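You operate a simulated robot arm through the tools that you are given. There is no shell and no other tool. Be economical: measure what you need, move in short steps, check, and stop when the job is done.

You are at the controls of a simulated two-armed robot. One attempt, no reset.

## Task
Roll the brown long carton's label flat, crate it and draw the strap tight.
Fine: roller back; hold the crate while you draw. Set down upright: red label roller. What is to be rubbed or washed off counts as gone when no trace of it is left.

Only the result counts: the job must be done as asked and must still hold three seconds after the hand-in. Knocking over, shifting, dropping, spilling or breaking anything else fails it.

## Robot
Two 7-joint arms with two-finger parallel grippers on one trunk, on a base that drives. Base frame: it is fixed to the floor where the robot stands at the start and does not move with it; the origin is under the middle of the robot, x ahead of it, y to its left, z up; the surface under the hand at the start is at about z = 860. Units: mm, degrees, N and s.
The left shoulder is at the start at [70, 163, 1195], the right one opposite. With the tool pointing down near the work surface each hand reaches from about 400 to 880 mm from the robot's upright axis, wherever it stands, measured 20 degrees to its own side. Places, roughly: brown slatted crate [600, -300, 900]; green strap tab [500, -400, 900]. Payload 3.43 kg a hand.
The TCP of each hand is the grasp point between the finger pads, 34 mm short of the fingertips. In the tool frame z runs along the fingers and y along their closing line. Largest opening 128 mm; finger width 24, thickness 12; the body of the gripper, 48 by 130 mm, starts 96 mm behind the TCP.
Orientation is that of the tool frame in the base frame, as a unit quaternion [x, y, z, w]. With the fingers straight down and closing along the base's y, the tool's x points along the base's -x, its y along +y and its z along -z.

## Interface
- The arms move only by the tool send_rows. It takes "left_motion", "right_motion" or both (then of equal length, played together; a hand with none holds still); each is a list of rows, each an object (a shift or turn left out is 0, a gripper value left out holds the last) with "linear": the shift along the base's x, y, z in mm, a list of three; "delta_rot": the turn, a rotation vector about the base's x, y, z in degrees, a list of three; "claw": the gripper command, from -1 (fully open) to 1 (shut), values between in proportion. In form: [{"linear": [x, y, z], "delta_rot": [rx, ry, rz], "claw": claw}, ...]. A call has 1 to 8 rows; each row shifts and turns the commanded pose from where the row before left it. Rows are played at 5 a second. More than 50 mm and 8.6 degrees between two rows, or a gripper value outside its range, and nothing of the call is played. A pose out of reach is approached as far as the arm can. The call stops where the force on the tool passes 90 N (or 10 N more than at its start, if that is more) or the arm is blocked; 0.2 s more then pass. The fingers move at their own pace (about 153 mm/s each) and stop on an object; they squeeze with about 30 N. The grip force told is the motor's: it shows also when the fingers shut on nothing. Time passes only in rows, and 0.2 s behind the last, so rows that do not move let the fingers close. It gives the time, the measured TCP pose, the force on the tool (base axes), the opening and the grip force at its end, in the units of the frame above (readings bear some noise), with the torque about the TCP (base axes, N m) and any sound that the robot's microphone picked up, and new pictures: "show" is both (left out), scene, wrist or none (wrist: the cameras of the hands that moved).
- Cameras (640 x 400 px; columns grow to the right, rows downward): "scene" is now at [138.4, -3.4, 1422.9]; the picture's right is [-0.04, -1.00, 0.00], its down [-0.57, 0.02, -0.82] and it looks along [0.82, -0.03, -0.57] (base axes); focal length 218 px, centre (320, 200). "left" rides on the left gripper at [76, 11, -160] in its tool frame; the picture's right is [-0.15, 0.99, 0.00], its down [-0.88, -0.13, -0.46] and it looks along [-0.45, -0.07, 0.89] (tool axes); focal length 234 px, centre (320, 200). "right" rides on the right gripper at [76, -11, -160] in its tool frame; the picture's right is [0.15, 0.99, 0.00], its down [-0.88, 0.13, -0.46] and it looks along [-0.45, 0.07, 0.89] (tool axes); focal length 234 px, centre (320, 200).
- raise_lower(by): slides the trunk up (or, below 0, down) by that many mm; the arms and the scene camera ride with it, the base frame stays. It gives what a move gives, with no picture.
- roll_base(legs): drives the robot by 1 to 6 legs, each [ahead, left, turn to the left] in mm, mm and degrees, along the robot's own axes; the way and the turn of a leg run together, so that a leg with both is an arc; at most 1500 mm and 180 degrees a leg. The arms and the cameras ride along, it lands a little off, and it stops where it bumps. It gives what a move gives, and a new picture of the scene camera.
- aim_head(pan, tilt): turns the head with the scene camera to pan (to the left, within 86 degrees either way) and tilt (down, from -29 to 69), counted from straight ahead of the robot. It gives what a move gives, and a new picture of the scene camera.
- probe_pixels(camera, pixels): there is no depth. For up to 12 entries [column, row, z] of the newest picture of that camera ("zoom" is the newest enlarged one), the place [x, y] in the base frame at which the ray of that pixel passes the height z, good to about 3 mm. It takes no simulated time.
- inspect(camera, box): a new picture of the part [left, top, right, bottom] of that camera's present view, enlarged. It takes no simulated time.
- close_job(): hands the job in; it is judged then, once.

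Go step by step. Measure first, check grasps and placings, and put right what went wrong. The budget is 80 turns and 260 pictures, counting those below and the enlarged ones. Unless the task says otherwise, let go and move clear before handing in, and close with one line.

The tools are called by a JSON object that holds its "name" and its "arguments". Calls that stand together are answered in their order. send_rows: Moves the arms, as the interface text tells. Its arguments: {"type":"object","properties":{"left_motion":{"type":"array","items":{"type":"object","properties":{"linear":{"type":"array","items":{"type":"number"}},"delta_rot":{"type":"array","items":{"type":"number"}},"claw":{"type":"number"}}}},"right_motion":{"type":"array","items":{"type":"object","properties":{"linear":{"type":"array","items":{"type":"number"}},"delta_rot":{"type":"array","items":{"type":"number"}},"claw":{"type":"number"}}}},"show":{"type":"string","enum":["both","scene","wrist","none"]}},"required":[]} The other tools are called the same way: raise_lower (by) slides the trunk up or down; roll_base (legs) drives the base; aim_head (pan, tilt) turns the head that bears the scene camera; probe_pixels (camera, pixels) gives the place at which the rays of pixels pass given heights; inspect (camera, box) takes an enlarged picture of a part of a camera's view; close_job () hands the job in.

At the start:

```text
clock: 0.0
left_position: [495.2, 161.1, 1320.0]
left_ee_rot: [0.001, 1.0, -0.001, -0.001]
left_ft_force: [0.4, 0.2, 0.1]
left_ft_torque: [0.01, -0.01, 0.01]
left_finger_gap: 128.2
left_grip_force: 0.0
right_position: [449.1, -263.4, 1223.2]
right_ee_rot: [0.001, 1.0, -0.001, 0.001]
right_ft_force: [-0.2, 0.0, 0.2]
right_ft_torque: [-0.01, 0.0, -0.01]
right_finger_gap: 128.1
right_grip_force: 0.1
trunk travel left (down, up): [-675.0, 265.0]
robot x, y, heading: [-1.2, 0.1, -0.1]
head pan, tilt: [-2.0, 35.1]
```

scene: 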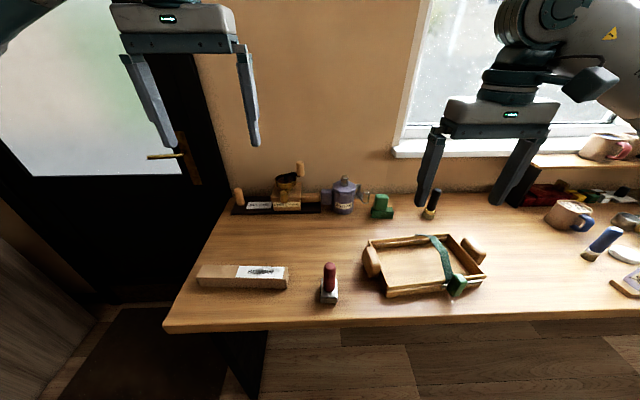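
right: 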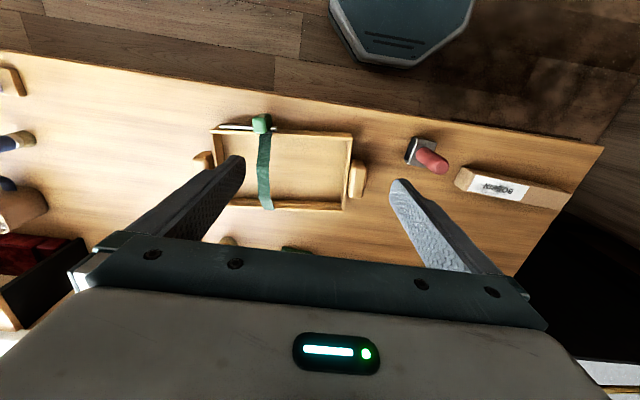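
left: 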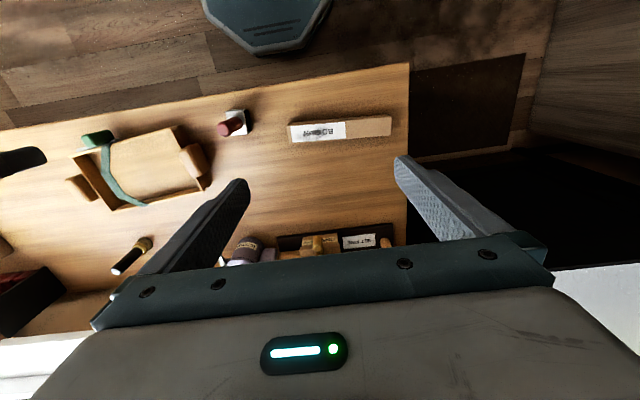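

The scene shows the carton at (242,277) with a label, the red roller at (329,285), and the crate at (425,265) with its green strap and tab at (457,285). I'll enlarge these and measure them.

{"name": "inspect", "arguments": {"camera": "scene", "box": [180, 220, 350, 326]}}

{"name": "inspect", "arguments": {"camera": "scene", "box": [340, 210, 510, 316]}}

{"name": "inspect", "arguments": {"camera": "left", "box": [50, 80, 420, 260]}}

{"name": "inspect", "arguments": {"camera": "right", "box": [180, 90, 380, 220]}}

{"name": "inspect", "arguments": {"camera": "scene", "box": [220, 150, 460, 230]}}

```text
3.76 times, centred on (265, 273) of scene
```

zoom: 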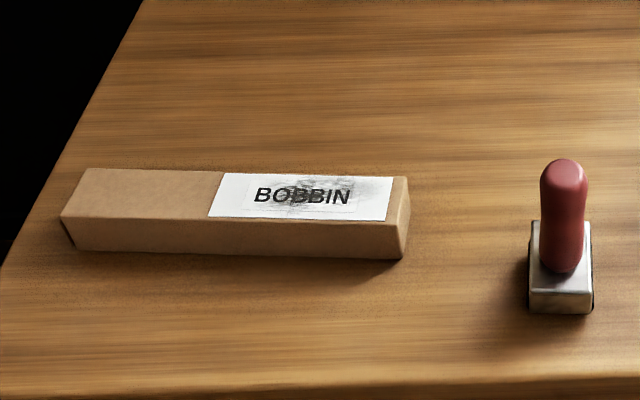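

```text
3.76 times, centred on (425, 263) of scene
```

zoom: 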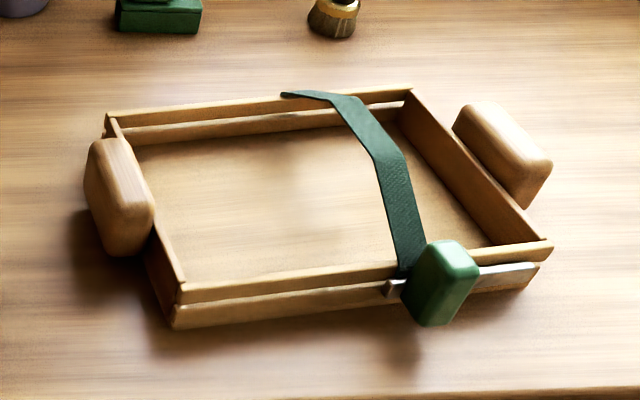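

```text
1.73 times, centred on (235, 170) of left
```

zoom: 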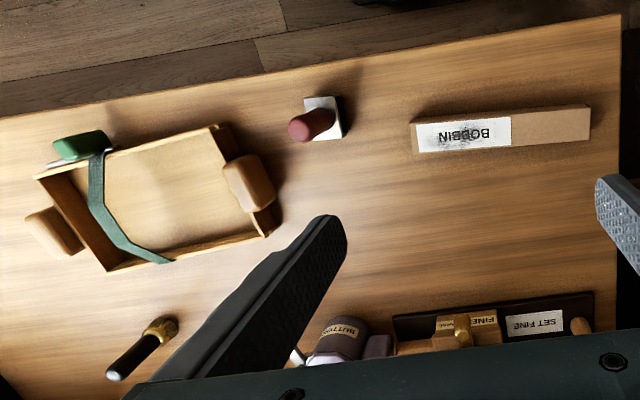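

```text
3.08 times, centred on (280, 155) of right
```

zoom: 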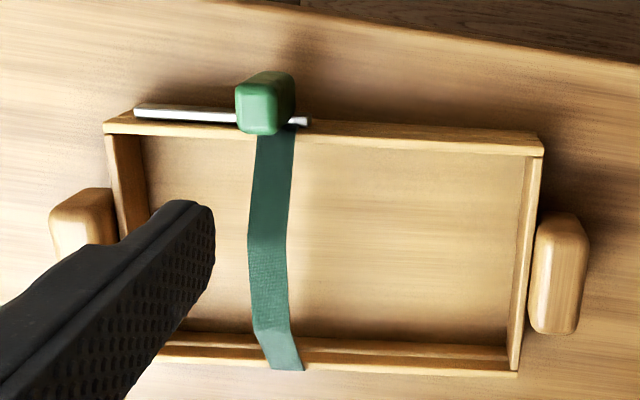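

```text
2.67 times, centred on (340, 190) of scene
```

zoom: 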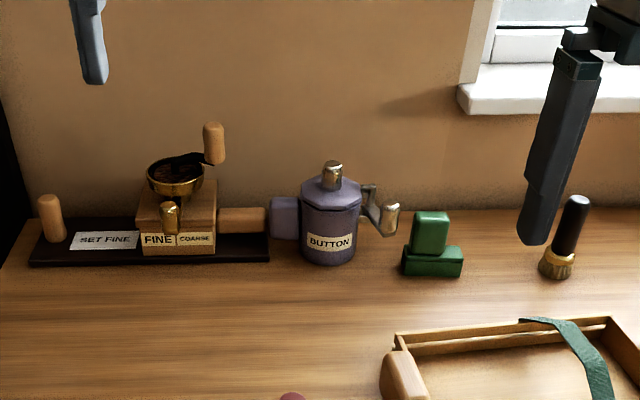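

I need measurements, so I'll probe the carton, roller and crate at plausible heights from both cameras.

{"name": "probe_pixels", "arguments": {"camera": "scene", "pixels": [[203, 264.5, 895], [288.4, 266.9, 895], [285.7, 279.9, 895], [195.9, 277.8, 895], [199.8, 285.8, 860], [286.8, 289, 860], [376, 223, 860], [321, 303, 860], [336.5, 303, 860], [238, 267, 895], [283, 280, 895], [329.5, 230, 960]]}}

{"name": "probe_pixels", "arguments": {"camera": "left", "pixels": [[290, 127, 895], [391, 115, 895], [392.6, 135.3, 895], [289, 143, 895], [345, 122, 895], [346, 138, 895], [225, 110, 880], [248, 109, 880], [249, 134.5, 860], [222, 129, 960]]}}

{"name": "probe_pixels", "arguments": {"camera": "scene", "pixels": [[368.6, 240.6, 900], [449.7, 233.5, 900], [487, 274.5, 900], [388, 285.3, 900], [386, 297, 860], [483.5, 287, 860], [461, 284, 900], [483, 280.5, 890], [443, 287, 890], [370, 251, 890], [473, 250, 890]]}}

{"name": "probe_pixels", "arguments": {"camera": "right", "pixels": [[210, 131, 900], [352, 139, 900], [348, 212, 900], [261, 123, 900], [219, 127, 890], [313, 130, 890], [362, 179, 900], [203, 162, 900]]}}

```text
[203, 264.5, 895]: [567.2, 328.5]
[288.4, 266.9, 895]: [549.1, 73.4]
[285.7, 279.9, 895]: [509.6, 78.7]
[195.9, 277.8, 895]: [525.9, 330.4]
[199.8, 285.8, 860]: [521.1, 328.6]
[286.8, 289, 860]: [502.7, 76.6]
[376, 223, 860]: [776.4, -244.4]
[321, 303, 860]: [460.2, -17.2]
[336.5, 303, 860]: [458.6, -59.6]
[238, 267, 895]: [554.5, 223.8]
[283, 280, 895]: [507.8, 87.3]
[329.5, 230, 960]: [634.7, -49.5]
```

```text
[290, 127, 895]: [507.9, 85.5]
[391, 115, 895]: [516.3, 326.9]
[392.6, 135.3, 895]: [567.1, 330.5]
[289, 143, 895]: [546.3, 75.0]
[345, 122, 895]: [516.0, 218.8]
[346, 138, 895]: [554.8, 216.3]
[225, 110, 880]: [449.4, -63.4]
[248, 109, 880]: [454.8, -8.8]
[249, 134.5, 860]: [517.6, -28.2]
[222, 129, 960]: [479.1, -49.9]
```

```text
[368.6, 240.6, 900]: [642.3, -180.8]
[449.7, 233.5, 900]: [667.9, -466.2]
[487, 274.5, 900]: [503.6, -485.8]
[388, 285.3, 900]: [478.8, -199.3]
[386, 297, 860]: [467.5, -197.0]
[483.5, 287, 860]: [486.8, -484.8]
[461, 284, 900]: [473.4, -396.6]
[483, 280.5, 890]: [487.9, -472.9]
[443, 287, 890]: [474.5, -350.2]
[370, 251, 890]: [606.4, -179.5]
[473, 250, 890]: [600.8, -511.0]
```

```text
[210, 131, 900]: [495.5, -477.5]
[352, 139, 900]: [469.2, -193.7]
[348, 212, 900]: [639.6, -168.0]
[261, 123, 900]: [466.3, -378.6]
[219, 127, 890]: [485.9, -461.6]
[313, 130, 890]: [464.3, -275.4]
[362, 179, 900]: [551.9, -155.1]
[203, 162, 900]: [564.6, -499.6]
```

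The carton measures about 253 x 43 mm at (538,203), and the crate is about 290 x 167 mm at (573,-333). The roller is near (480,-37). I'll bring the left hand above the roller for a closer view.

{"name": "send_rows", "arguments": {"left_motion": [{"linear": [-7, -25, -40]}, {"linear": [-7, -30, -40]}, {"linear": [-7, -30, -40]}, {"linear": [-7, -30, -40]}, {"linear": [-7, -30, -40]}]}}

{"name": "inspect", "arguments": {"camera": "left", "box": [160, 20, 480, 220]}}

```text
refused: row 2 steps farther than a row can; nothing moved
```

```text
2.00 times, centred on (320, 120) of left
```

zoom: 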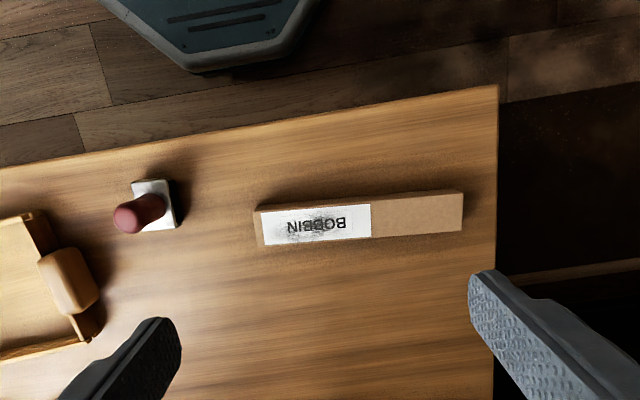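

That was over the 50 mm limit per row, so I'm sending it again with smaller steps.

{"name": "send_rows", "arguments": {"left_motion": [{"linear": [-3, -28, -35]}, {"linear": [-3, -28, -35]}, {"linear": [-3, -28, -35]}, {"linear": [-3, -28, -35]}, {"linear": [-3, -28, -35]}, {"linear": [-3, -28, -35]}, {"linear": [-3, -28, -35]}]}}

{"name": "inspect", "arguments": {"camera": "left", "box": [160, 0, 480, 200]}}

```text
clock: 1.6
left_position: [473.4, -38.2, 1075.3]
left_ee_rot: [0.001, 1.0, -0.002, -0.002]
left_ft_force: [0.5, -0.8, 0.2]
left_ft_torque: [0.02, 0.04, -0.02]
left_finger_gap: 128.1
left_grip_force: 0.0
right_position: [450.3, -264.1, 1221.1]
right_ee_rot: [0.0, 1.0, 0.001, -0.001]
right_ft_force: [0.1, -0.2, -0.3]
right_ft_torque: [0.04, 0.01, 0.02]
right_finger_gap: 127.9
right_grip_force: 0.0
trunk travel left (down, up): [-675.0, 265.0]
robot x, y, heading: [1.1, -0.8, -0.2]
head pan, tilt: [-2.0, 35.1]
```

scene: 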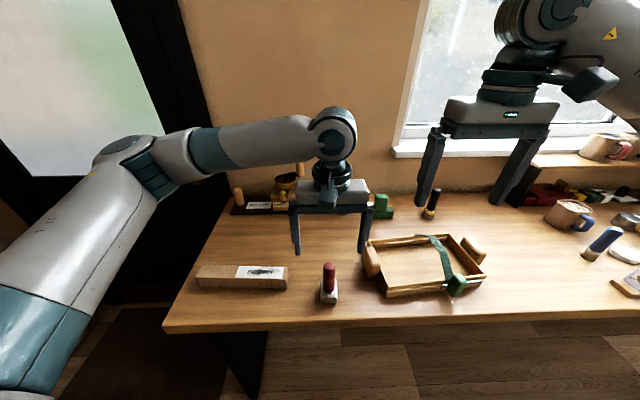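
left: 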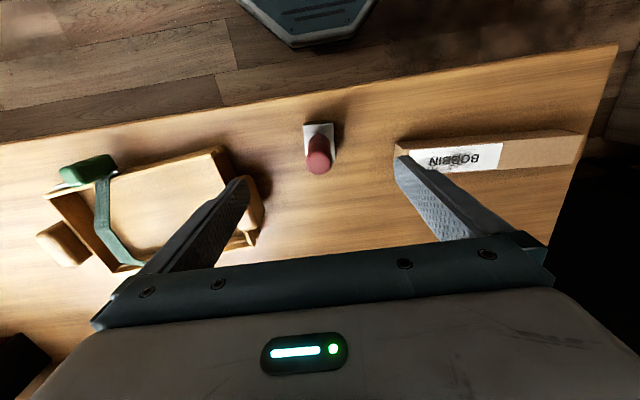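

```text
2.00 times, centred on (320, 100) of left
```

zoom: 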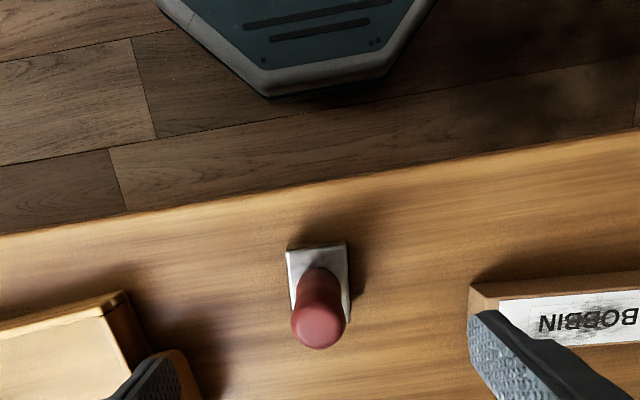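

The handle top is now at zoom (318,328) and scene (330,264). I'll triangulate its position and height from both.

{"name": "probe_pixels", "arguments": {"camera": "zoom", "pixels": [[318, 328, 920], [318, 328, 940], [318, 328, 960], [318, 328, 980], [287, 250, 880], [346, 243, 880], [350, 320, 880], [350, 320, 860], [290, 312, 880], [287, 250, 860]]}}

{"name": "probe_pixels", "arguments": {"camera": "scene", "pixels": [[330, 264.5, 920], [330, 264.5, 940], [330, 264.5, 960], [330, 264.5, 980], [321, 295, 880], [337, 295, 880], [337, 279, 880]]}}

```text
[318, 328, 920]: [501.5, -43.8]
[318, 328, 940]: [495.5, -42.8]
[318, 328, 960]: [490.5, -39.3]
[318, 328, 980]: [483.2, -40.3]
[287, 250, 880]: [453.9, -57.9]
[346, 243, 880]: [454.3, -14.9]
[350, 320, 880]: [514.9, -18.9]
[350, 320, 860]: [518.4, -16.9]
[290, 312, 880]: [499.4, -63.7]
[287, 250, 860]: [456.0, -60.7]
```

```text
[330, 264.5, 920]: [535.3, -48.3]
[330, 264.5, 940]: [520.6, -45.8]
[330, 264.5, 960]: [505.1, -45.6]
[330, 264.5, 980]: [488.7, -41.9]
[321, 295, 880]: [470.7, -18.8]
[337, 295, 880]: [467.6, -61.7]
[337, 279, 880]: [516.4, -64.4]
```

The handle stands at about (485,-40), with its top near z=980, and the base covers x 455–515 and y -62 to -17. I'll lower the left hand to z=942 and close it on the handle.

{"name": "send_rows", "arguments": {"left_motion": [{"linear": [11, -4, -20]}, {"linear": [0, 0, -40]}, {"linear": [0, 0, -40]}, {"linear": [0, 0, -33]}, {"linear": [0, 0, 0]}]}}

{"name": "inspect", "arguments": {"camera": "left", "box": [160, 50, 480, 250]}}

```text
clock: 2.8
left_position: [483.8, -39.2, 943.0]
left_ee_rot: [0.001, 1.0, 0.0, -0.001]
left_ft_force: [0.3, 0.8, -0.1]
left_ft_torque: [0.0, -0.02, 0.01]
left_finger_gap: 127.5
left_grip_force: 0.0
right_position: [450.4, -263.8, 1221.5]
right_ee_rot: [0.0, 1.0, 0.0, 0.0]
right_ft_force: [-0.6, -0.4, 0.1]
right_ft_torque: [-0.04, -0.03, -0.01]
right_finger_gap: 128.1
right_grip_force: 0.0
trunk travel left (down, up): [-675.0, 265.0]
robot x, y, heading: [2.3, 0.5, 0.0]
head pan, tilt: [-2.0, 35.1]
```

scene: 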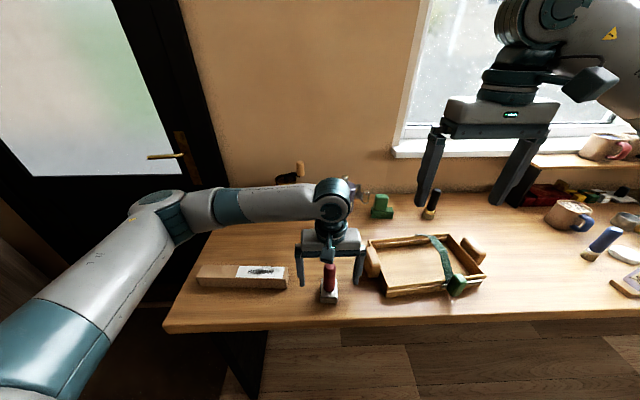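
left: 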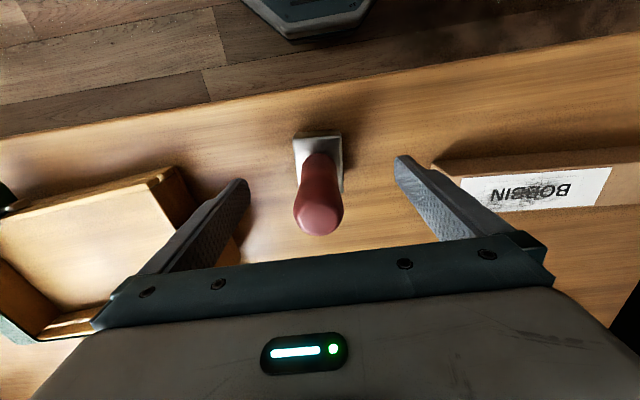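

```text
2.00 times, centred on (320, 150) of left
```

zoom: 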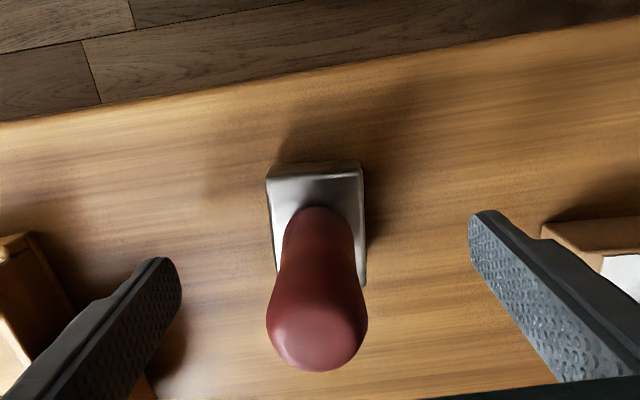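

The handle sits between the fingers. I'll check its x against the TCP at a known height before closing.

{"name": "probe_pixels", "arguments": {"camera": "left", "pixels": [[318, 215, 960], [318, 215, 980], [318, 215, 990], [293, 210, 980], [343, 210, 980], [318, 155, 890], [293, 138, 885], [340, 131, 885], [341, 193, 885]]}}

```text
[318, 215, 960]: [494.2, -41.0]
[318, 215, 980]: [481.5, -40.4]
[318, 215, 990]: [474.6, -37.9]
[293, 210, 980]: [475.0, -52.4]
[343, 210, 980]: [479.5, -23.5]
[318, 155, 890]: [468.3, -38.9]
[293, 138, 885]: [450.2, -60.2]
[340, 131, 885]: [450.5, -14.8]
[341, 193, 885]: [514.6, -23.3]
```

The handle is aligned with the TCP. I'll close the fingers and lift slightly.

{"name": "send_rows", "arguments": {"left_motion": [{"claw": 1}, {"claw": 1}, {"claw": 1}, {"linear": [0, 0, 20]}, {"linear": [0, 0, 40]}, {"linear": [0, 0, 40]}, {}], "show": "wrist"}}

{"name": "inspect", "arguments": {"camera": "scene", "box": [200, 200, 400, 325]}}

```text
clock: 4.4
left_position: [484.1, -38.1, 1042.0]
left_ee_rot: [0.001, 1.0, -0.001, -0.001]
left_ft_force: [-0.7, -0.3, -2.6]
left_ft_torque: [0.06, 0.0, 0.02]
left_finger_gap: 30.8
left_grip_force: 30.2
right_position: [450.6, -262.2, 1221.5]
right_ee_rot: [0.0, 1.0, 0.0, 0.0]
right_ft_force: [0.3, -0.1, -0.1]
right_ft_torque: [0.01, 0.0, -0.02]
right_finger_gap: 127.7
right_grip_force: 0.0
trunk travel left (down, up): [-675.0, 265.0]
robot x, y, heading: [-1.9, -3.3, -0.2]
head pan, tilt: [-2.0, 35.1]
```

left: 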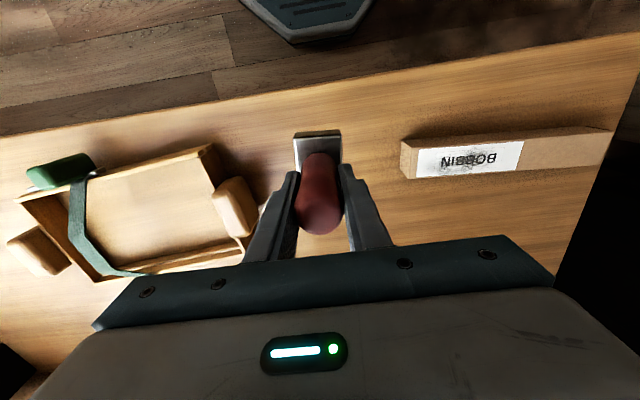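

```text
3.20 times, centred on (300, 262) of scene
```

zoom: 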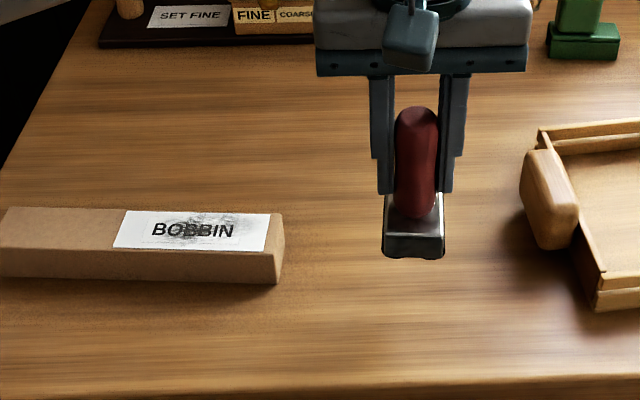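

The roller is held upright with a 30.8 mm gap. I'll measure the label corners before rolling.

{"name": "probe_pixels", "arguments": {"camera": "left", "pixels": [[415, 151, 900], [522, 141, 900], [520, 170, 900], [417, 178, 900], [402, 140, 900], [612, 130, 900], [606, 157, 900], [407, 178, 900], [440, 162, 900], [480, 155, 900]]}}

{"name": "probe_pixels", "arguments": {"camera": "zoom", "pixels": [[124, 210, 900], [269, 213, 900], [264, 251, 900], [112, 246, 900], [281, 283, 860], [276, 253, 900], [276, 253, 895]]}}

```text
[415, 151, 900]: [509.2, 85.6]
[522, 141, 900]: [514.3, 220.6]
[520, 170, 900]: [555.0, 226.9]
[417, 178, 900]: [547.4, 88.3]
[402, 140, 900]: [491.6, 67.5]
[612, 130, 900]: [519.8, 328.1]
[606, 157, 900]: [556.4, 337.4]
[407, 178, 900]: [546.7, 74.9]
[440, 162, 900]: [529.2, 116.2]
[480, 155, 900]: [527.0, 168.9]
```

```text
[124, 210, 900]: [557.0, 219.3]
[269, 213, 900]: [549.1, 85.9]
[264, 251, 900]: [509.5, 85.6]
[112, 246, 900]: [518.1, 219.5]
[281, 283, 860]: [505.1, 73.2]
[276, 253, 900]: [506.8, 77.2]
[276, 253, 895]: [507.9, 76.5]
```

The label spans y 86–221, with its centre line running from x=529 to x=535 (about -3.3° yaw). I'll carry the roller over the near end of the label, 18 mm above it.

{"name": "send_rows", "arguments": {"left_motion": [{"linear": [12, 36, 0], "delta_rot": [0, 0, -1]}, {"linear": [11, 36, 0], "delta_rot": [0, 0, -1]}, {"linear": [11, 36, -10], "delta_rot": [0, 0, -1]}, {"linear": [12, 36, -20], "delta_rot": [0, 0, -0.4]}, {"linear": [0, 0, -12]}, {}], "show": "wrist"}}

{"name": "inspect", "arguments": {"camera": "scene", "box": [180, 200, 360, 312]}}

```text
clock: 5.8
left_position: [532.3, 105.9, 1000.1]
left_ee_rot: [0.03, 1.0, -0.001, -0.001]
left_ft_force: [0.6, -0.5, -1.8]
left_ft_torque: [-0.03, -0.05, -0.03]
left_finger_gap: 31.0
left_grip_force: 29.2
right_position: [449.1, -262.8, 1220.6]
right_ee_rot: [-0.001, 1.0, 0.001, 0.0]
right_ft_force: [-0.9, -0.2, 0.8]
right_ft_torque: [-0.04, 0.03, -0.05]
right_finger_gap: 128.0
right_grip_force: 0.0
trunk travel left (down, up): [-675.0, 265.0]
robot x, y, heading: [-1.4, 1.5, 0.1]
head pan, tilt: [-2.0, 35.1]
```

left: 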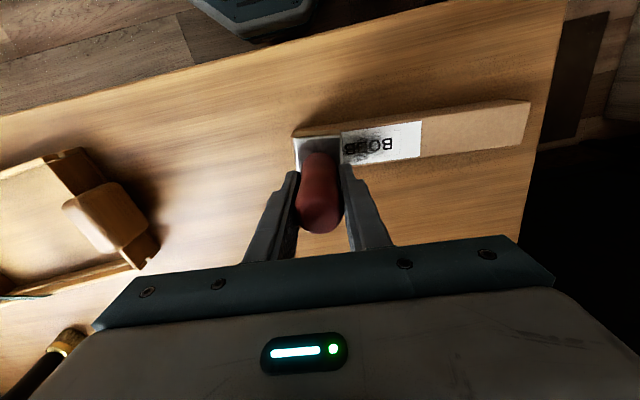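

```text
3.56 times, centred on (270, 256) of scene
```

zoom: 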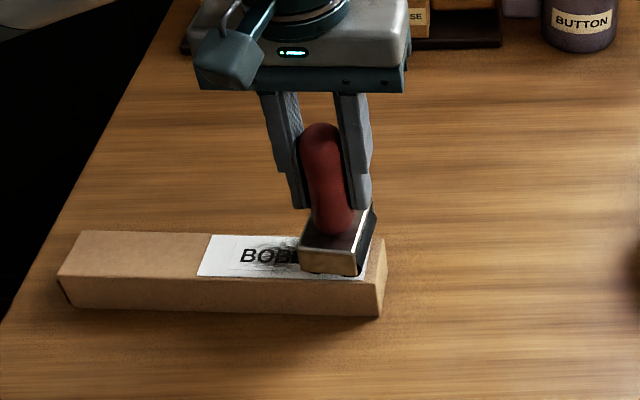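

The roller is over the near end of the label. I'll lower it in small steps and watch the force.

{"name": "send_rows", "arguments": {"left_motion": [{"linear": [0, 0, -8]}, {"linear": [0, 0, -4]}, {"linear": [0, 0, -3]}, {}], "show": "none"}}

```text
clock: 6.8
left_position: [531.6, 106.4, 987.8]
left_ee_rot: [0.031, 1.0, -0.002, 0.002]
left_ft_force: [4.4, 3.2, 26.6]
left_ft_torque: [0.72, 0.04, -0.03]
left_finger_gap: 31.2
left_grip_force: 30.1
right_position: [448.9, -262.5, 1221.8]
right_ee_rot: [0.0, 1.0, -0.001, 0.001]
right_ft_force: [0.1, -1.1, 0.6]
right_ft_torque: [-0.01, -0.03, -0.02]
right_finger_gap: 127.9
right_grip_force: 0.1
trunk travel left (down, up): [-675.0, 265.0]
robot x, y, heading: [-2.3, 0.2, 0.1]
head pan, tilt: [-2.0, 35.1]
```

There is contact, with 27 N of upward force. I'll ease off 1 mm and roll along the label towards +y.

{"name": "send_rows", "arguments": {"left_motion": [{"linear": [0, 0, 1]}, {"linear": [0.8, 15, 0]}, {"linear": [0.8, 15, 0]}, {"linear": [0.9, 15, 0]}, {"linear": [0.9, 15, 0]}, {"linear": [0.9, 15, 0]}, {"linear": [0.9, 15, 0]}, {"linear": [0.4, 8, 0]}], "show": "wrist"}}

{"name": "inspect", "arguments": {"camera": "scene", "box": [180, 200, 360, 312]}}

```text
clock: 8.6
left_position: [535.6, 202.2, 983.9]
left_ee_rot: [0.032, 0.999, 0.0, -0.001]
left_ft_force: [-0.8, -3.2, 11.3]
left_ft_torque: [0.06, 0.05, 0.07]
left_finger_gap: 30.9
left_grip_force: 29.9
right_position: [449.3, -263.1, 1222.2]
right_ee_rot: [0.0, 1.0, 0.001, 0.0]
right_ft_force: [0.8, 0.3, -0.3]
right_ft_torque: [-0.02, 0.02, 0.01]
right_finger_gap: 128.3
right_grip_force: 0.1
trunk travel left (down, up): [-675.0, 265.0]
robot x, y, heading: [-2.2, 3.8, 0.3]
head pan, tilt: [-2.0, 35.1]
```

left: 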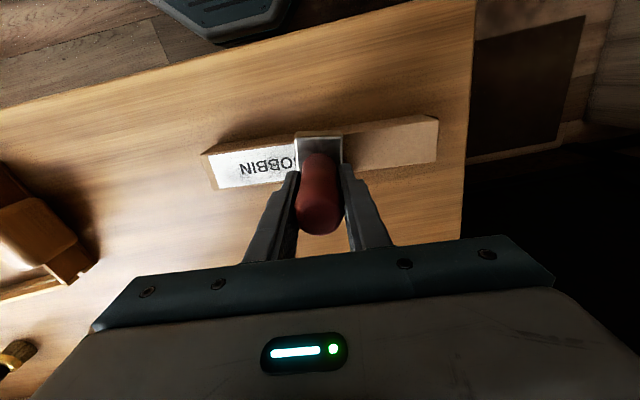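

```text
3.56 times, centred on (270, 256) of scene
```

zoom: 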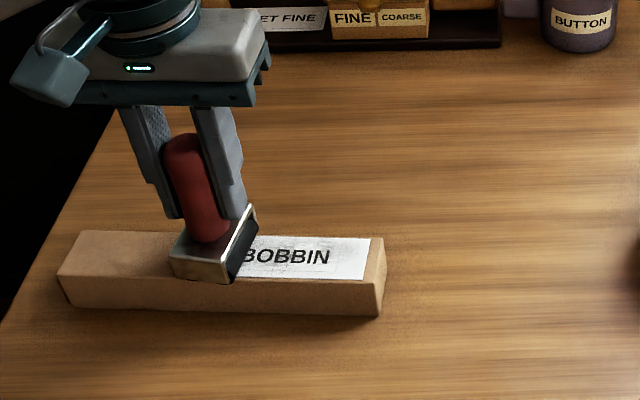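

The smudge is mostly gone and the carton hasn't shifted. I'll roll a bit past the end and then back along the full length.

{"name": "send_rows", "arguments": {"left_motion": [{"linear": [0.5, 12, 0]}, {"linear": [-1, -17, 0]}, {"linear": [-1, -17, 0]}, {"linear": [-1, -17, 0]}, {"linear": [-1, -17, 0]}, {"linear": [-1, -17, 0]}, {"linear": [-1, -17, 0]}, {"linear": [-0.7, -15, 0]}], "show": "none"}}

{"name": "send_rows", "arguments": {"left_motion": [{"linear": [1, 17, 0]}, {"linear": [1, 17, 0]}, {"linear": [1, 17, 0]}, {"linear": [1, 17, 0]}, {"linear": [1, 17, 0]}, {"linear": [1, 17, 0]}, {"linear": [0.6, 13, 0]}, {}], "show": "none"}}

{"name": "send_rows", "arguments": {"left_motion": [{"linear": [-1, -17, 0]}, {"linear": [-1, -17, 0]}, {"linear": [-1, -17, 0]}, {"linear": [-1, -17, 0]}, {"linear": [-1, -17, 0]}, {"linear": [-1, -17, 0]}, {"linear": [-0.6, -13, 0]}, {"linear": [0, 0, 40]}], "show": "none"}}

{"name": "send_rows", "arguments": {"left_motion": [{"linear": [-10, -35, 20]}, {"linear": [-10, -35, 0]}, {}], "show": "wrist"}}

{"name": "inspect", "arguments": {"camera": "scene", "box": [190, 240, 310, 315]}}

{"name": "inspect", "arguments": {"camera": "left", "box": [320, 100, 500, 212]}}

```text
clock: 10.4
left_position: [529.9, 97.8, 985.7]
left_ee_rot: [0.032, 0.999, -0.001, -0.001]
left_ft_force: [0.2, 0.2, -1.7]
left_ft_torque: [0.03, -0.02, 0.05]
left_finger_gap: 31.1
left_grip_force: 29.8
right_position: [450.5, -263.5, 1220.2]
right_ee_rot: [0.0, 1.0, 0.0, 0.0]
right_ft_force: [0.7, -0.3, -0.4]
right_ft_torque: [0.02, -0.02, 0.0]
right_finger_gap: 127.9
right_grip_force: 0.1
trunk travel left (down, up): [-675.0, 265.0]
robot x, y, heading: [-1.2, -1.0, 0.0]
head pan, tilt: [-2.0, 35.1]
```

```text
clock: 12.2
left_position: [537.3, 214.3, 985.8]
left_ee_rot: [0.03, 1.0, -0.001, -0.001]
left_ft_force: [-0.4, 0.4, 1.3]
left_ft_torque: [0.23, 0.01, 0.01]
left_finger_gap: 30.9
left_grip_force: 30.2
right_position: [449.8, -262.7, 1221.8]
right_ee_rot: [0.0, 1.0, 0.0, 0.0]
right_ft_force: [0.8, 0.3, -1.0]
right_ft_torque: [-0.01, 0.03, -0.01]
right_finger_gap: 127.9
right_grip_force: 0.0
trunk travel left (down, up): [-675.0, 265.0]
robot x, y, heading: [-0.7, 2.2, 0.3]
head pan, tilt: [-2.0, 35.1]
```

```text
clock: 14.0
left_position: [529.1, 97.5, 1026.2]
left_ee_rot: [0.03, 1.0, 0.0, -0.001]
left_ft_force: [-0.5, -0.1, -1.9]
left_ft_torque: [0.01, -0.01, 0.0]
left_finger_gap: 31.1
left_grip_force: 29.7
right_position: [448.4, -262.6, 1221.8]
right_ee_rot: [0.0, 1.0, 0.0, 0.0]
right_ft_force: [0.7, -0.3, -0.5]
right_ft_torque: [0.02, -0.02, -0.01]
right_finger_gap: 128.0
right_grip_force: 0.0
trunk travel left (down, up): [-675.0, 265.0]
robot x, y, heading: [3.1, -1.0, -0.0]
head pan, tilt: [-2.0, 35.1]
```

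```text
clock: 14.8
left_position: [512.2, 29.2, 1046.8]
left_ee_rot: [0.031, 1.0, -0.002, 0.0]
left_ft_force: [-0.2, -0.2, -1.7]
left_ft_torque: [-0.01, -0.03, 0.0]
left_finger_gap: 31.0
left_grip_force: 30.2
right_position: [449.9, -260.1, 1220.7]
right_ee_rot: [0.0, 1.0, -0.002, 0.0]
right_ft_force: [-0.1, -0.1, -0.6]
right_ft_torque: [-0.01, 0.0, 0.01]
right_finger_gap: 128.0
right_grip_force: 0.0
trunk travel left (down, up): [-675.0, 265.0]
robot x, y, heading: [-2.4, -1.9, 0.1]
head pan, tilt: [-2.0, 35.1]
```

left: 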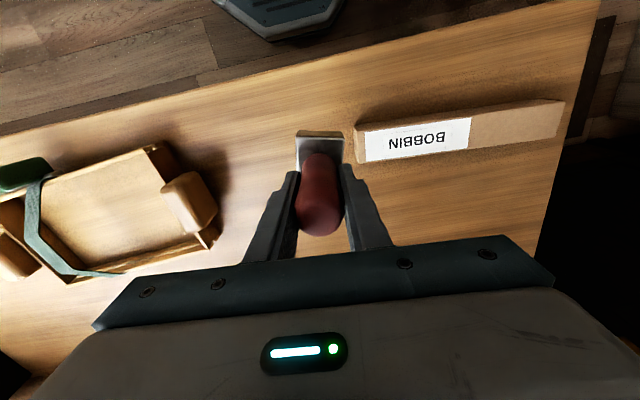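

```text
5.33 times, centred on (250, 278) of scene
```

zoom: 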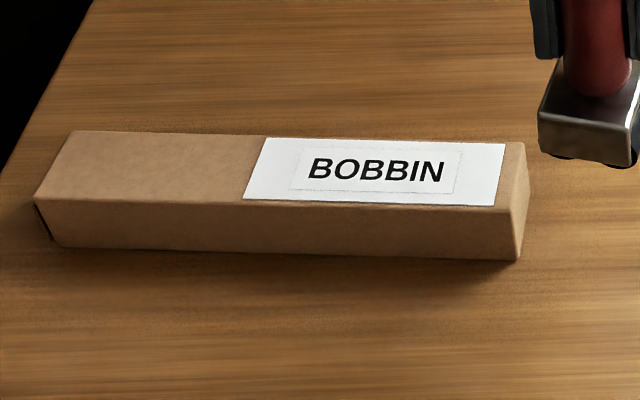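

```text
3.56 times, centred on (410, 156) of left
```

zoom: 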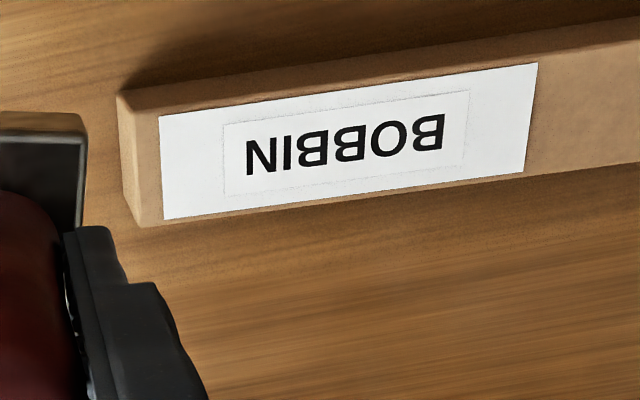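

The smudge is gone, but a faint rectangular outline remains and the force was near zero on the last passes. I'll make one more firm pass to be sure.

{"name": "send_rows", "arguments": {"left_motion": [{"linear": [10, 35, 0]}, {"linear": [10, 38, 0]}, {"linear": [0.5, 8, -30]}, {"linear": [0, 0, -26]}, {"linear": [0, 0, -5.5]}, {}], "show": "none"}}

```text
clock: 16.2
left_position: [531.3, 108.6, 986.7]
left_ee_rot: [0.031, 1.0, 0.0, 0.0]
left_ft_force: [1.8, 0.4, 10.5]
left_ft_torque: [0.41, -0.01, -0.01]
left_finger_gap: 30.9
left_grip_force: 30.2
right_position: [448.4, -262.0, 1222.1]
right_ee_rot: [0.0, 1.0, 0.0, 0.0]
right_ft_force: [0.9, 1.2, 0.3]
right_ft_torque: [0.05, -0.01, -0.01]
right_finger_gap: 128.1
right_grip_force: 0.0
trunk travel left (down, up): [-675.0, 265.0]
robot x, y, heading: [-4.4, -2.3, -0.0]
head pan, tilt: [-2.0, 35.1]
```

The roller is pressing at 10 N. I'll roll forward and back with slightly more pressure, then lift clear.

{"name": "send_rows", "arguments": {"left_motion": [{"linear": [0.8, 15, -0.5]}, {"linear": [0.8, 15, -0.5]}, {"linear": [0.9, 15, -0.5]}, {"linear": [0.9, 15, 0]}, {"linear": [0.9, 15, 0]}, {"linear": [0.9, 15, 0]}, {"linear": [0.4, 12, 0]}, {}], "show": "none"}}

{"name": "send_rows", "arguments": {"left_motion": [{"linear": [-1, -17, 0]}, {"linear": [-1, -17, 0]}, {"linear": [-1, -17, 0]}, {"linear": [-1, -17, 0]}, {"linear": [-1, -17, 0]}, {"linear": [-1, -17, 0]}, {"linear": [0, 0, 30]}, {"linear": [-5, -30, 20]}], "show": "none"}}

{"name": "send_rows", "arguments": {"left_motion": [{"linear": [-10, -38, 8], "delta_rot": [0, 0, 1]}, {"linear": [-13, -38, 0], "delta_rot": [0, 0, 1]}, {"linear": [-12, -20, 0], "delta_rot": [0, 0, 1]}, {"linear": [0, 0, 0], "delta_rot": [0, 0, 0.4]}, {}], "show": "wrist"}}

{"name": "inspect", "arguments": {"camera": "scene", "box": [190, 240, 310, 315]}}

{"name": "inspect", "arguments": {"camera": "scene", "box": [280, 180, 400, 315]}}

```text
clock: 18.0
left_position: [535.3, 209.3, 984.6]
left_ee_rot: [0.03, 1.0, 0.001, 0.0]
left_ft_force: [-0.8, -8.3, 27.6]
left_ft_torque: [-0.39, 0.23, 0.07]
left_finger_gap: 31.2
left_grip_force: 29.9
right_position: [447.1, -265.2, 1221.2]
right_ee_rot: [0.0, 1.0, 0.001, 0.0]
right_ft_force: [-0.2, -0.1, -0.7]
right_ft_torque: [0.0, 0.02, -0.02]
right_finger_gap: 127.9
right_grip_force: 0.1
trunk travel left (down, up): [-675.0, 265.0]
robot x, y, heading: [-0.3, 1.6, -0.1]
head pan, tilt: [-2.0, 35.1]
```

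```text
clock: 19.8
left_position: [525.6, 77.0, 1034.1]
left_ee_rot: [0.031, 1.0, -0.001, -0.002]
left_ft_force: [0.8, -0.6, -1.6]
left_ft_torque: [0.06, -0.04, -0.01]
left_finger_gap: 30.8
left_grip_force: 29.7
right_position: [449.6, -266.5, 1221.1]
right_ee_rot: [0.0, 1.0, 0.0, 0.0]
right_ft_force: [0.0, 0.0, -0.2]
right_ft_torque: [0.05, -0.01, 0.02]
right_finger_gap: 128.2
right_grip_force: 0.1
trunk travel left (down, up): [-675.0, 265.0]
robot x, y, heading: [3.1, -1.7, -0.2]
head pan, tilt: [-2.0, 35.1]
```

```text
clock: 21.0
left_position: [491.3, -17.0, 1040.4]
left_ee_rot: [0.001, 1.0, 0.0, -0.001]
left_ft_force: [-0.8, -0.2, -1.1]
left_ft_torque: [-0.01, 0.01, 0.0]
left_finger_gap: 30.6
left_grip_force: 29.7
right_position: [450.5, -264.0, 1221.2]
right_ee_rot: [0.0, 1.0, 0.0, 0.0]
right_ft_force: [-0.2, -1.0, 0.5]
right_ft_torque: [0.0, 0.0, 0.03]
right_finger_gap: 127.9
right_grip_force: 0.0
trunk travel left (down, up): [-675.0, 265.0]
robot x, y, heading: [0.7, -0.4, 0.1]
head pan, tilt: [-2.0, 35.1]
```

left: 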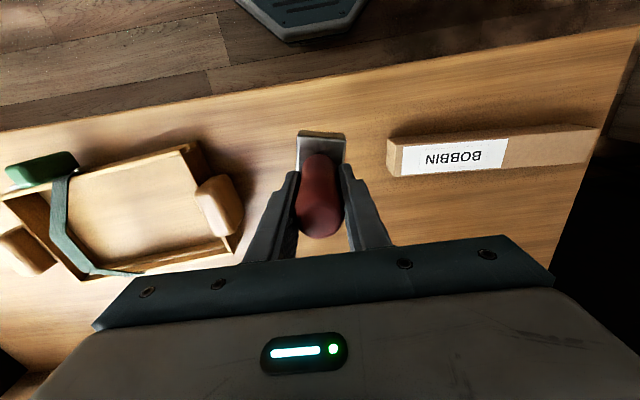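

```text
5.33 times, centred on (250, 278) of scene
```

zoom: 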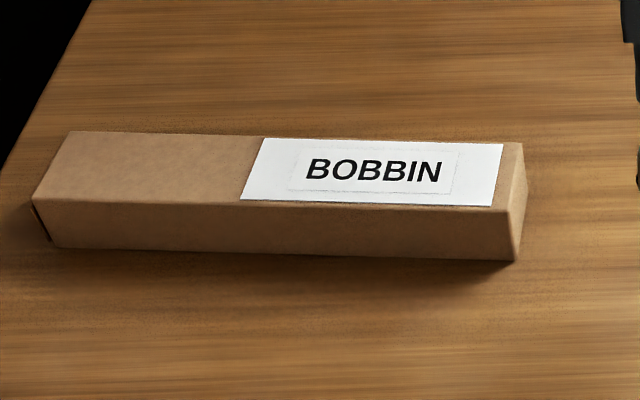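

```text
2.96 times, centred on (340, 248) of scene
```

zoom: 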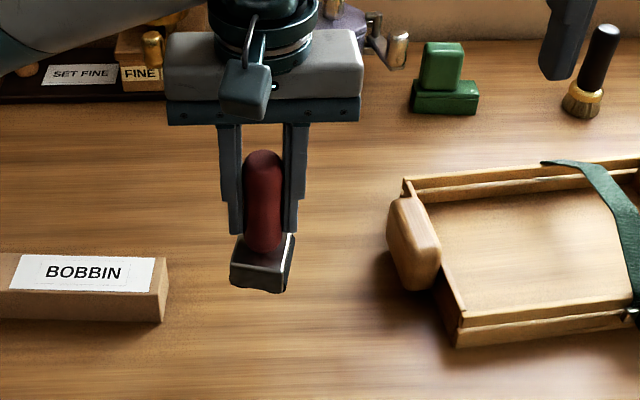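

The label is smooth, and the unchanged outline is just a print edge. I'll set the roller back upright at its original spot, (485,-40).

{"name": "send_rows", "arguments": {"left_motion": [{"linear": [-6, -22, 0]}, {"linear": [0, 0, -40]}, {"linear": [0, 0, -40]}, {"linear": [0, 0, -14]}, {"linear": [0, 0, -3.5]}, {}], "show": "none"}}

```text
clock: 22.4
left_position: [484.4, -38.6, 943.3]
left_ee_rot: [0.001, 1.0, -0.002, -0.001]
left_ft_force: [-0.6, 0.2, -2.2]
left_ft_torque: [-0.05, -0.02, -0.01]
left_finger_gap: 30.7
left_grip_force: 30.3
right_position: [449.9, -262.0, 1221.0]
right_ee_rot: [0.0, 1.0, 0.0, -0.001]
right_ft_force: [-0.2, -0.1, -0.3]
right_ft_torque: [0.0, -0.01, 0.0]
right_finger_gap: 128.2
right_grip_force: 0.1
trunk travel left (down, up): [-675.0, 265.0]
robot x, y, heading: [0.3, 2.5, -0.1]
head pan, tilt: [-2.0, 35.1]
```

No contact yet at z=943, so I'll go down by 1 mm steps.

{"name": "send_rows", "arguments": {"left_motion": [{"linear": [0, 0, -1]}, {"linear": [0, 0, -0.7]}, {}], "show": "none"}}

```text
clock: 23.2
left_position: [486.0, -39.2, 941.7]
left_ee_rot: [0.001, 1.0, -0.001, -0.001]
left_ft_force: [0.0, 0.4, -2.2]
left_ft_torque: [0.01, 0.0, 0.01]
left_finger_gap: 30.6
left_grip_force: 30.2
right_position: [450.0, -262.5, 1221.8]
right_ee_rot: [0.0, 1.0, 0.001, 0.0]
right_ft_force: [0.0, -0.5, 0.2]
right_ft_torque: [0.03, 0.04, -0.02]
right_finger_gap: 128.0
right_grip_force: 0.0
trunk travel left (down, up): [-675.0, 265.0]
robot x, y, heading: [-1.2, -0.9, 0.1]
head pan, tilt: [-2.0, 35.1]
```

{"name": "send_rows", "arguments": {"left_motion": [{"linear": [0, 0, -1]}, {"linear": [0, 0, -1]}, {}], "show": "none"}}

```text
clock: 24.0
left_position: [484.2, -37.5, 940.7]
left_ee_rot: [0.001, 1.0, -0.001, -0.001]
left_ft_force: [1.0, -0.1, 2.7]
left_ft_torque: [0.15, 0.0, -0.06]
left_finger_gap: 30.8
left_grip_force: 29.9
right_position: [450.5, -262.7, 1221.3]
right_ee_rot: [0.0, 1.0, 0.0, 0.0]
right_ft_force: [0.4, -0.2, 0.6]
right_ft_torque: [-0.01, 0.01, 0.03]
right_finger_gap: 128.4
right_grip_force: 0.0
trunk travel left (down, up): [-675.0, 265.0]
robot x, y, heading: [1.5, 0.5, -0.1]
head pan, tilt: [-2.0, 35.1]
```

The roller is on the table. I'll open the hand and rise straight up.

{"name": "send_rows", "arguments": {"left_motion": [{"claw": -0.3}, {"claw": -0.3}, {"claw": -1}, {"linear": [0, 0, 40]}, {"linear": [0, 0, 45]}, {"linear": [0, 0, 45]}, {"linear": [0, 0, 45]}, {}]}}

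{"name": "inspect", "arguments": {"camera": "scene", "box": [280, 220, 400, 315]}}

```text
clock: 25.8
left_position: [485.6, -38.5, 1115.6]
left_ee_rot: [0.001, 1.0, -0.002, -0.002]
left_ft_force: [0.2, 0.3, 0.0]
left_ft_torque: [0.01, -0.04, 0.0]
left_finger_gap: 128.1
left_grip_force: 0.2
right_position: [451.0, -262.8, 1221.4]
right_ee_rot: [0.0, 1.0, 0.0, 0.0]
right_ft_force: [-0.6, -0.3, 0.1]
right_ft_torque: [0.0, 0.01, 0.0]
right_finger_gap: 127.9
right_grip_force: 0.1
trunk travel left (down, up): [-675.0, 265.0]
robot x, y, heading: [-1.1, 0.6, 0.1]
head pan, tilt: [-2.0, 35.1]
```

scene: 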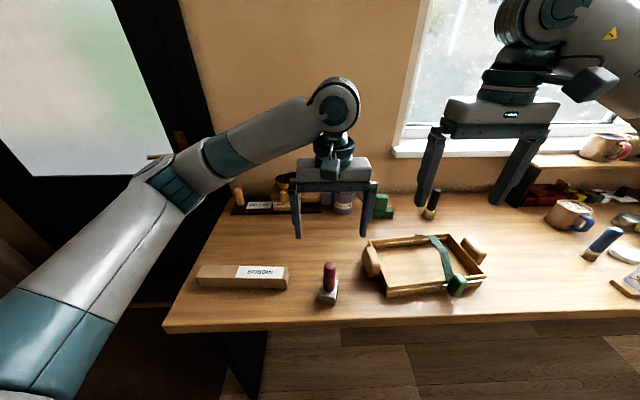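
left: 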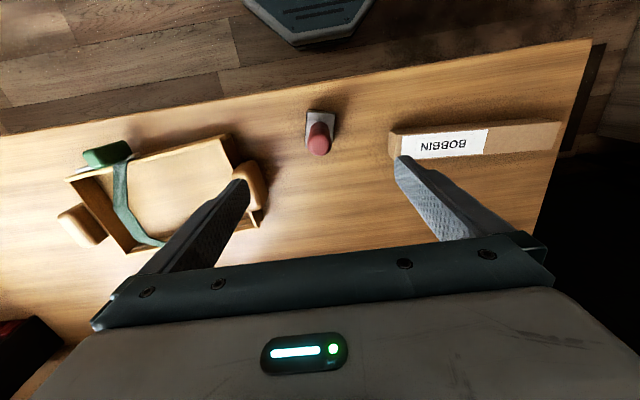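

```text
4.21 times, centred on (340, 268) of scene
```

zoom: 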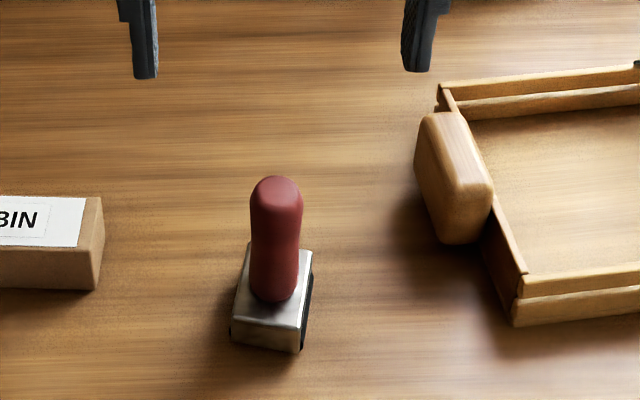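

The roller is back and upright. Next I'll take the left hand above the carton at (538,213), turned -93.4° so it closes across the carton's width, and shift the right hand for an unobstructed crate view.

{"name": "send_rows", "arguments": {"left_motion": [{"linear": [5, 23, 0], "delta_rot": [0, 0, -8.5]}, {"linear": [5, 23, 0], "delta_rot": [0, 0, -8.5]}, {"linear": [5, 23, 0], "delta_rot": [0, 0, -8.5]}, {"linear": [5, 23, 0], "delta_rot": [0, 0, -8.5]}, {"linear": [5, 23, 0], "delta_rot": [0, 0, -8.5]}, {"linear": [5, 23, 0], "delta_rot": [0, 0, -8.5]}, {"linear": [5, 23, 0], "delta_rot": [0, 0, -8.5]}, {"linear": [5, 23, 0], "delta_rot": [0, 0, -8.5]}], "right_motion": [{"linear": [10, -10, 0]}, {"linear": [10, -10, 0]}, {"linear": [10, -10, 0]}, {"linear": [10, -10, 0]}, {"linear": [10, -10, 0]}, {"linear": [0, -10, 0]}, {}, {}], "show": "none"}}

{"name": "send_rows", "arguments": {"left_motion": [{"linear": [5, 23, 0], "delta_rot": [0, 0, -8.5]}, {"linear": [5, 23, 0], "delta_rot": [0, 0, -8.5]}, {"linear": [2.5, 21.5, 0], "delta_rot": [0, 0, -8.4]}, {}], "right_motion": [{}, {}, {}, {}]}}

{"name": "inspect", "arguments": {"camera": "right", "box": [160, 60, 480, 260]}}

```text
clock: 27.6
left_position: [524.0, 146.3, 1114.9]
left_ee_rot: [0.561, 0.828, -0.001, -0.001]
left_ft_force: [0.3, -0.2, -0.3]
left_ft_torque: [-0.03, 0.0, 0.01]
left_finger_gap: 128.1
left_grip_force: 0.1
right_position: [498.9, -321.2, 1221.0]
right_ee_rot: [0.0, 1.0, 0.0, 0.0]
right_ft_force: [0.1, -0.2, -0.2]
right_ft_torque: [0.0, 0.01, 0.0]
right_finger_gap: 128.0
right_grip_force: 0.0
trunk travel left (down, up): [-675.0, 265.0]
robot x, y, heading: [3.3, 1.1, 0.0]
head pan, tilt: [-2.0, 35.1]
```

```text
clock: 28.6
left_position: [537.7, 212.8, 1116.3]
left_ee_rot: [0.729, 0.684, 0.0, -0.002]
left_ft_force: [0.2, 0.4, 0.2]
left_ft_torque: [-0.01, 0.0, -0.03]
left_finger_gap: 127.9
left_grip_force: 0.1
right_position: [498.9, -321.7, 1220.4]
right_ee_rot: [0.0, 1.0, 0.0, 0.0]
right_ft_force: [0.7, 0.6, -0.5]
right_ft_torque: [0.01, 0.0, 0.0]
right_finger_gap: 128.0
right_grip_force: 0.0
trunk travel left (down, up): [-675.0, 265.0]
robot x, y, heading: [0.2, 0.3, -0.1]
head pan, tilt: [-2.0, 35.1]
```

scene: 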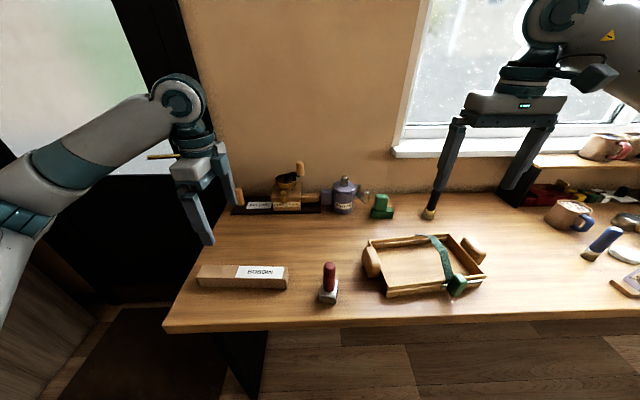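
right: 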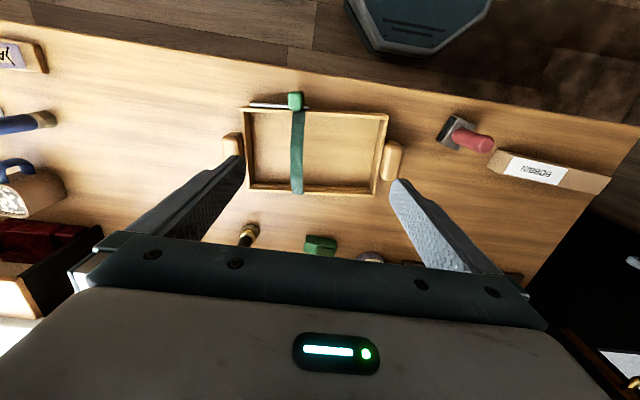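
left: 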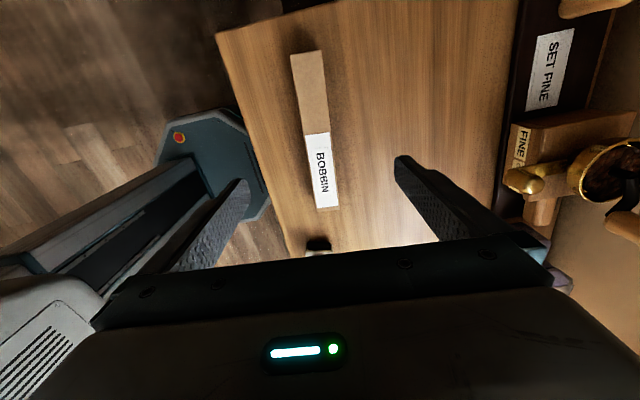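

```text
2.00 times, centred on (320, 160) of right
```

zoom: 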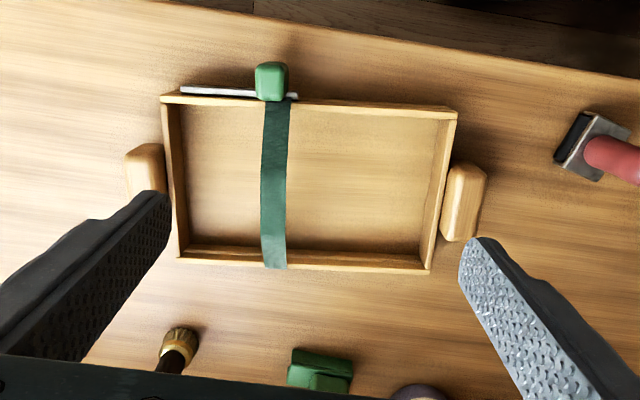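

This is a clear view of the crate, with the gripper already around the carton. I'll enlarge the crate view and measure both precisely.

{"name": "probe_pixels", "arguments": {"camera": "left", "pixels": [[291, 53, 904], [321, 50, 904], [338, 206, 904], [316, 209, 904], [329, 132, 904], [306, 135, 904]]}}

{"name": "inspect", "arguments": {"camera": "right", "box": [220, 85, 412, 205]}}

```text
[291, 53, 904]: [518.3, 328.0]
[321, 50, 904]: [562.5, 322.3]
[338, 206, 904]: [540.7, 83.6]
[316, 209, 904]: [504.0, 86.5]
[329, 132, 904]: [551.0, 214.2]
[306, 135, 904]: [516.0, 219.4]
```

```text
3.33 times, centred on (316, 145) of right
```

zoom: 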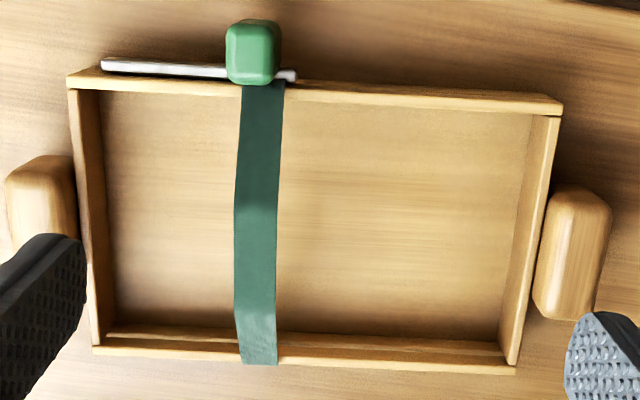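

{"name": "probe_pixels", "arguments": {"camera": "zoom", "pixels": [[69, 90, 915], [561, 117, 915], [515, 366, 915], [92, 347, 915], [81, 92, 915], [547, 116, 915], [103, 94, 868], [531, 115, 868], [116, 322, 868], [500, 338, 868], [258, 90, 915], [260, 350, 915]]}}

{"name": "probe_pixels", "arguments": {"camera": "zoom", "pixels": [[252, 28, 915], [245, 60, 915], [110, 65, 900], [295, 74, 900], [575, 250, 915], [553, 210, 915], [593, 320, 915], [104, 340, 915], [503, 360, 915], [40, 200, 915]]}}

```text
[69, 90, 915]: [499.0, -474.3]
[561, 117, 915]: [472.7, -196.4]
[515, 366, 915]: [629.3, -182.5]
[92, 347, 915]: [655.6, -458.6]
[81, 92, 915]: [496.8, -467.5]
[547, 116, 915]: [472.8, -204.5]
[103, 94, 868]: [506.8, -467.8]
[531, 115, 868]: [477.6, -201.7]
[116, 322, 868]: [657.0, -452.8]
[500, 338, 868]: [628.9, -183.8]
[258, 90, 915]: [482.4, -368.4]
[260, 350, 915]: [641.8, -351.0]
```

```text
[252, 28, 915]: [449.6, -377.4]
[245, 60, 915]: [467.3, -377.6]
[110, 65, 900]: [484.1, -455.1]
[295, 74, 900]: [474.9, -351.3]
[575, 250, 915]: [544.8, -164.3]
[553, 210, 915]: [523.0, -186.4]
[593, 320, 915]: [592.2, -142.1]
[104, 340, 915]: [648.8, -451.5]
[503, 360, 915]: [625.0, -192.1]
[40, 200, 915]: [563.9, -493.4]
```

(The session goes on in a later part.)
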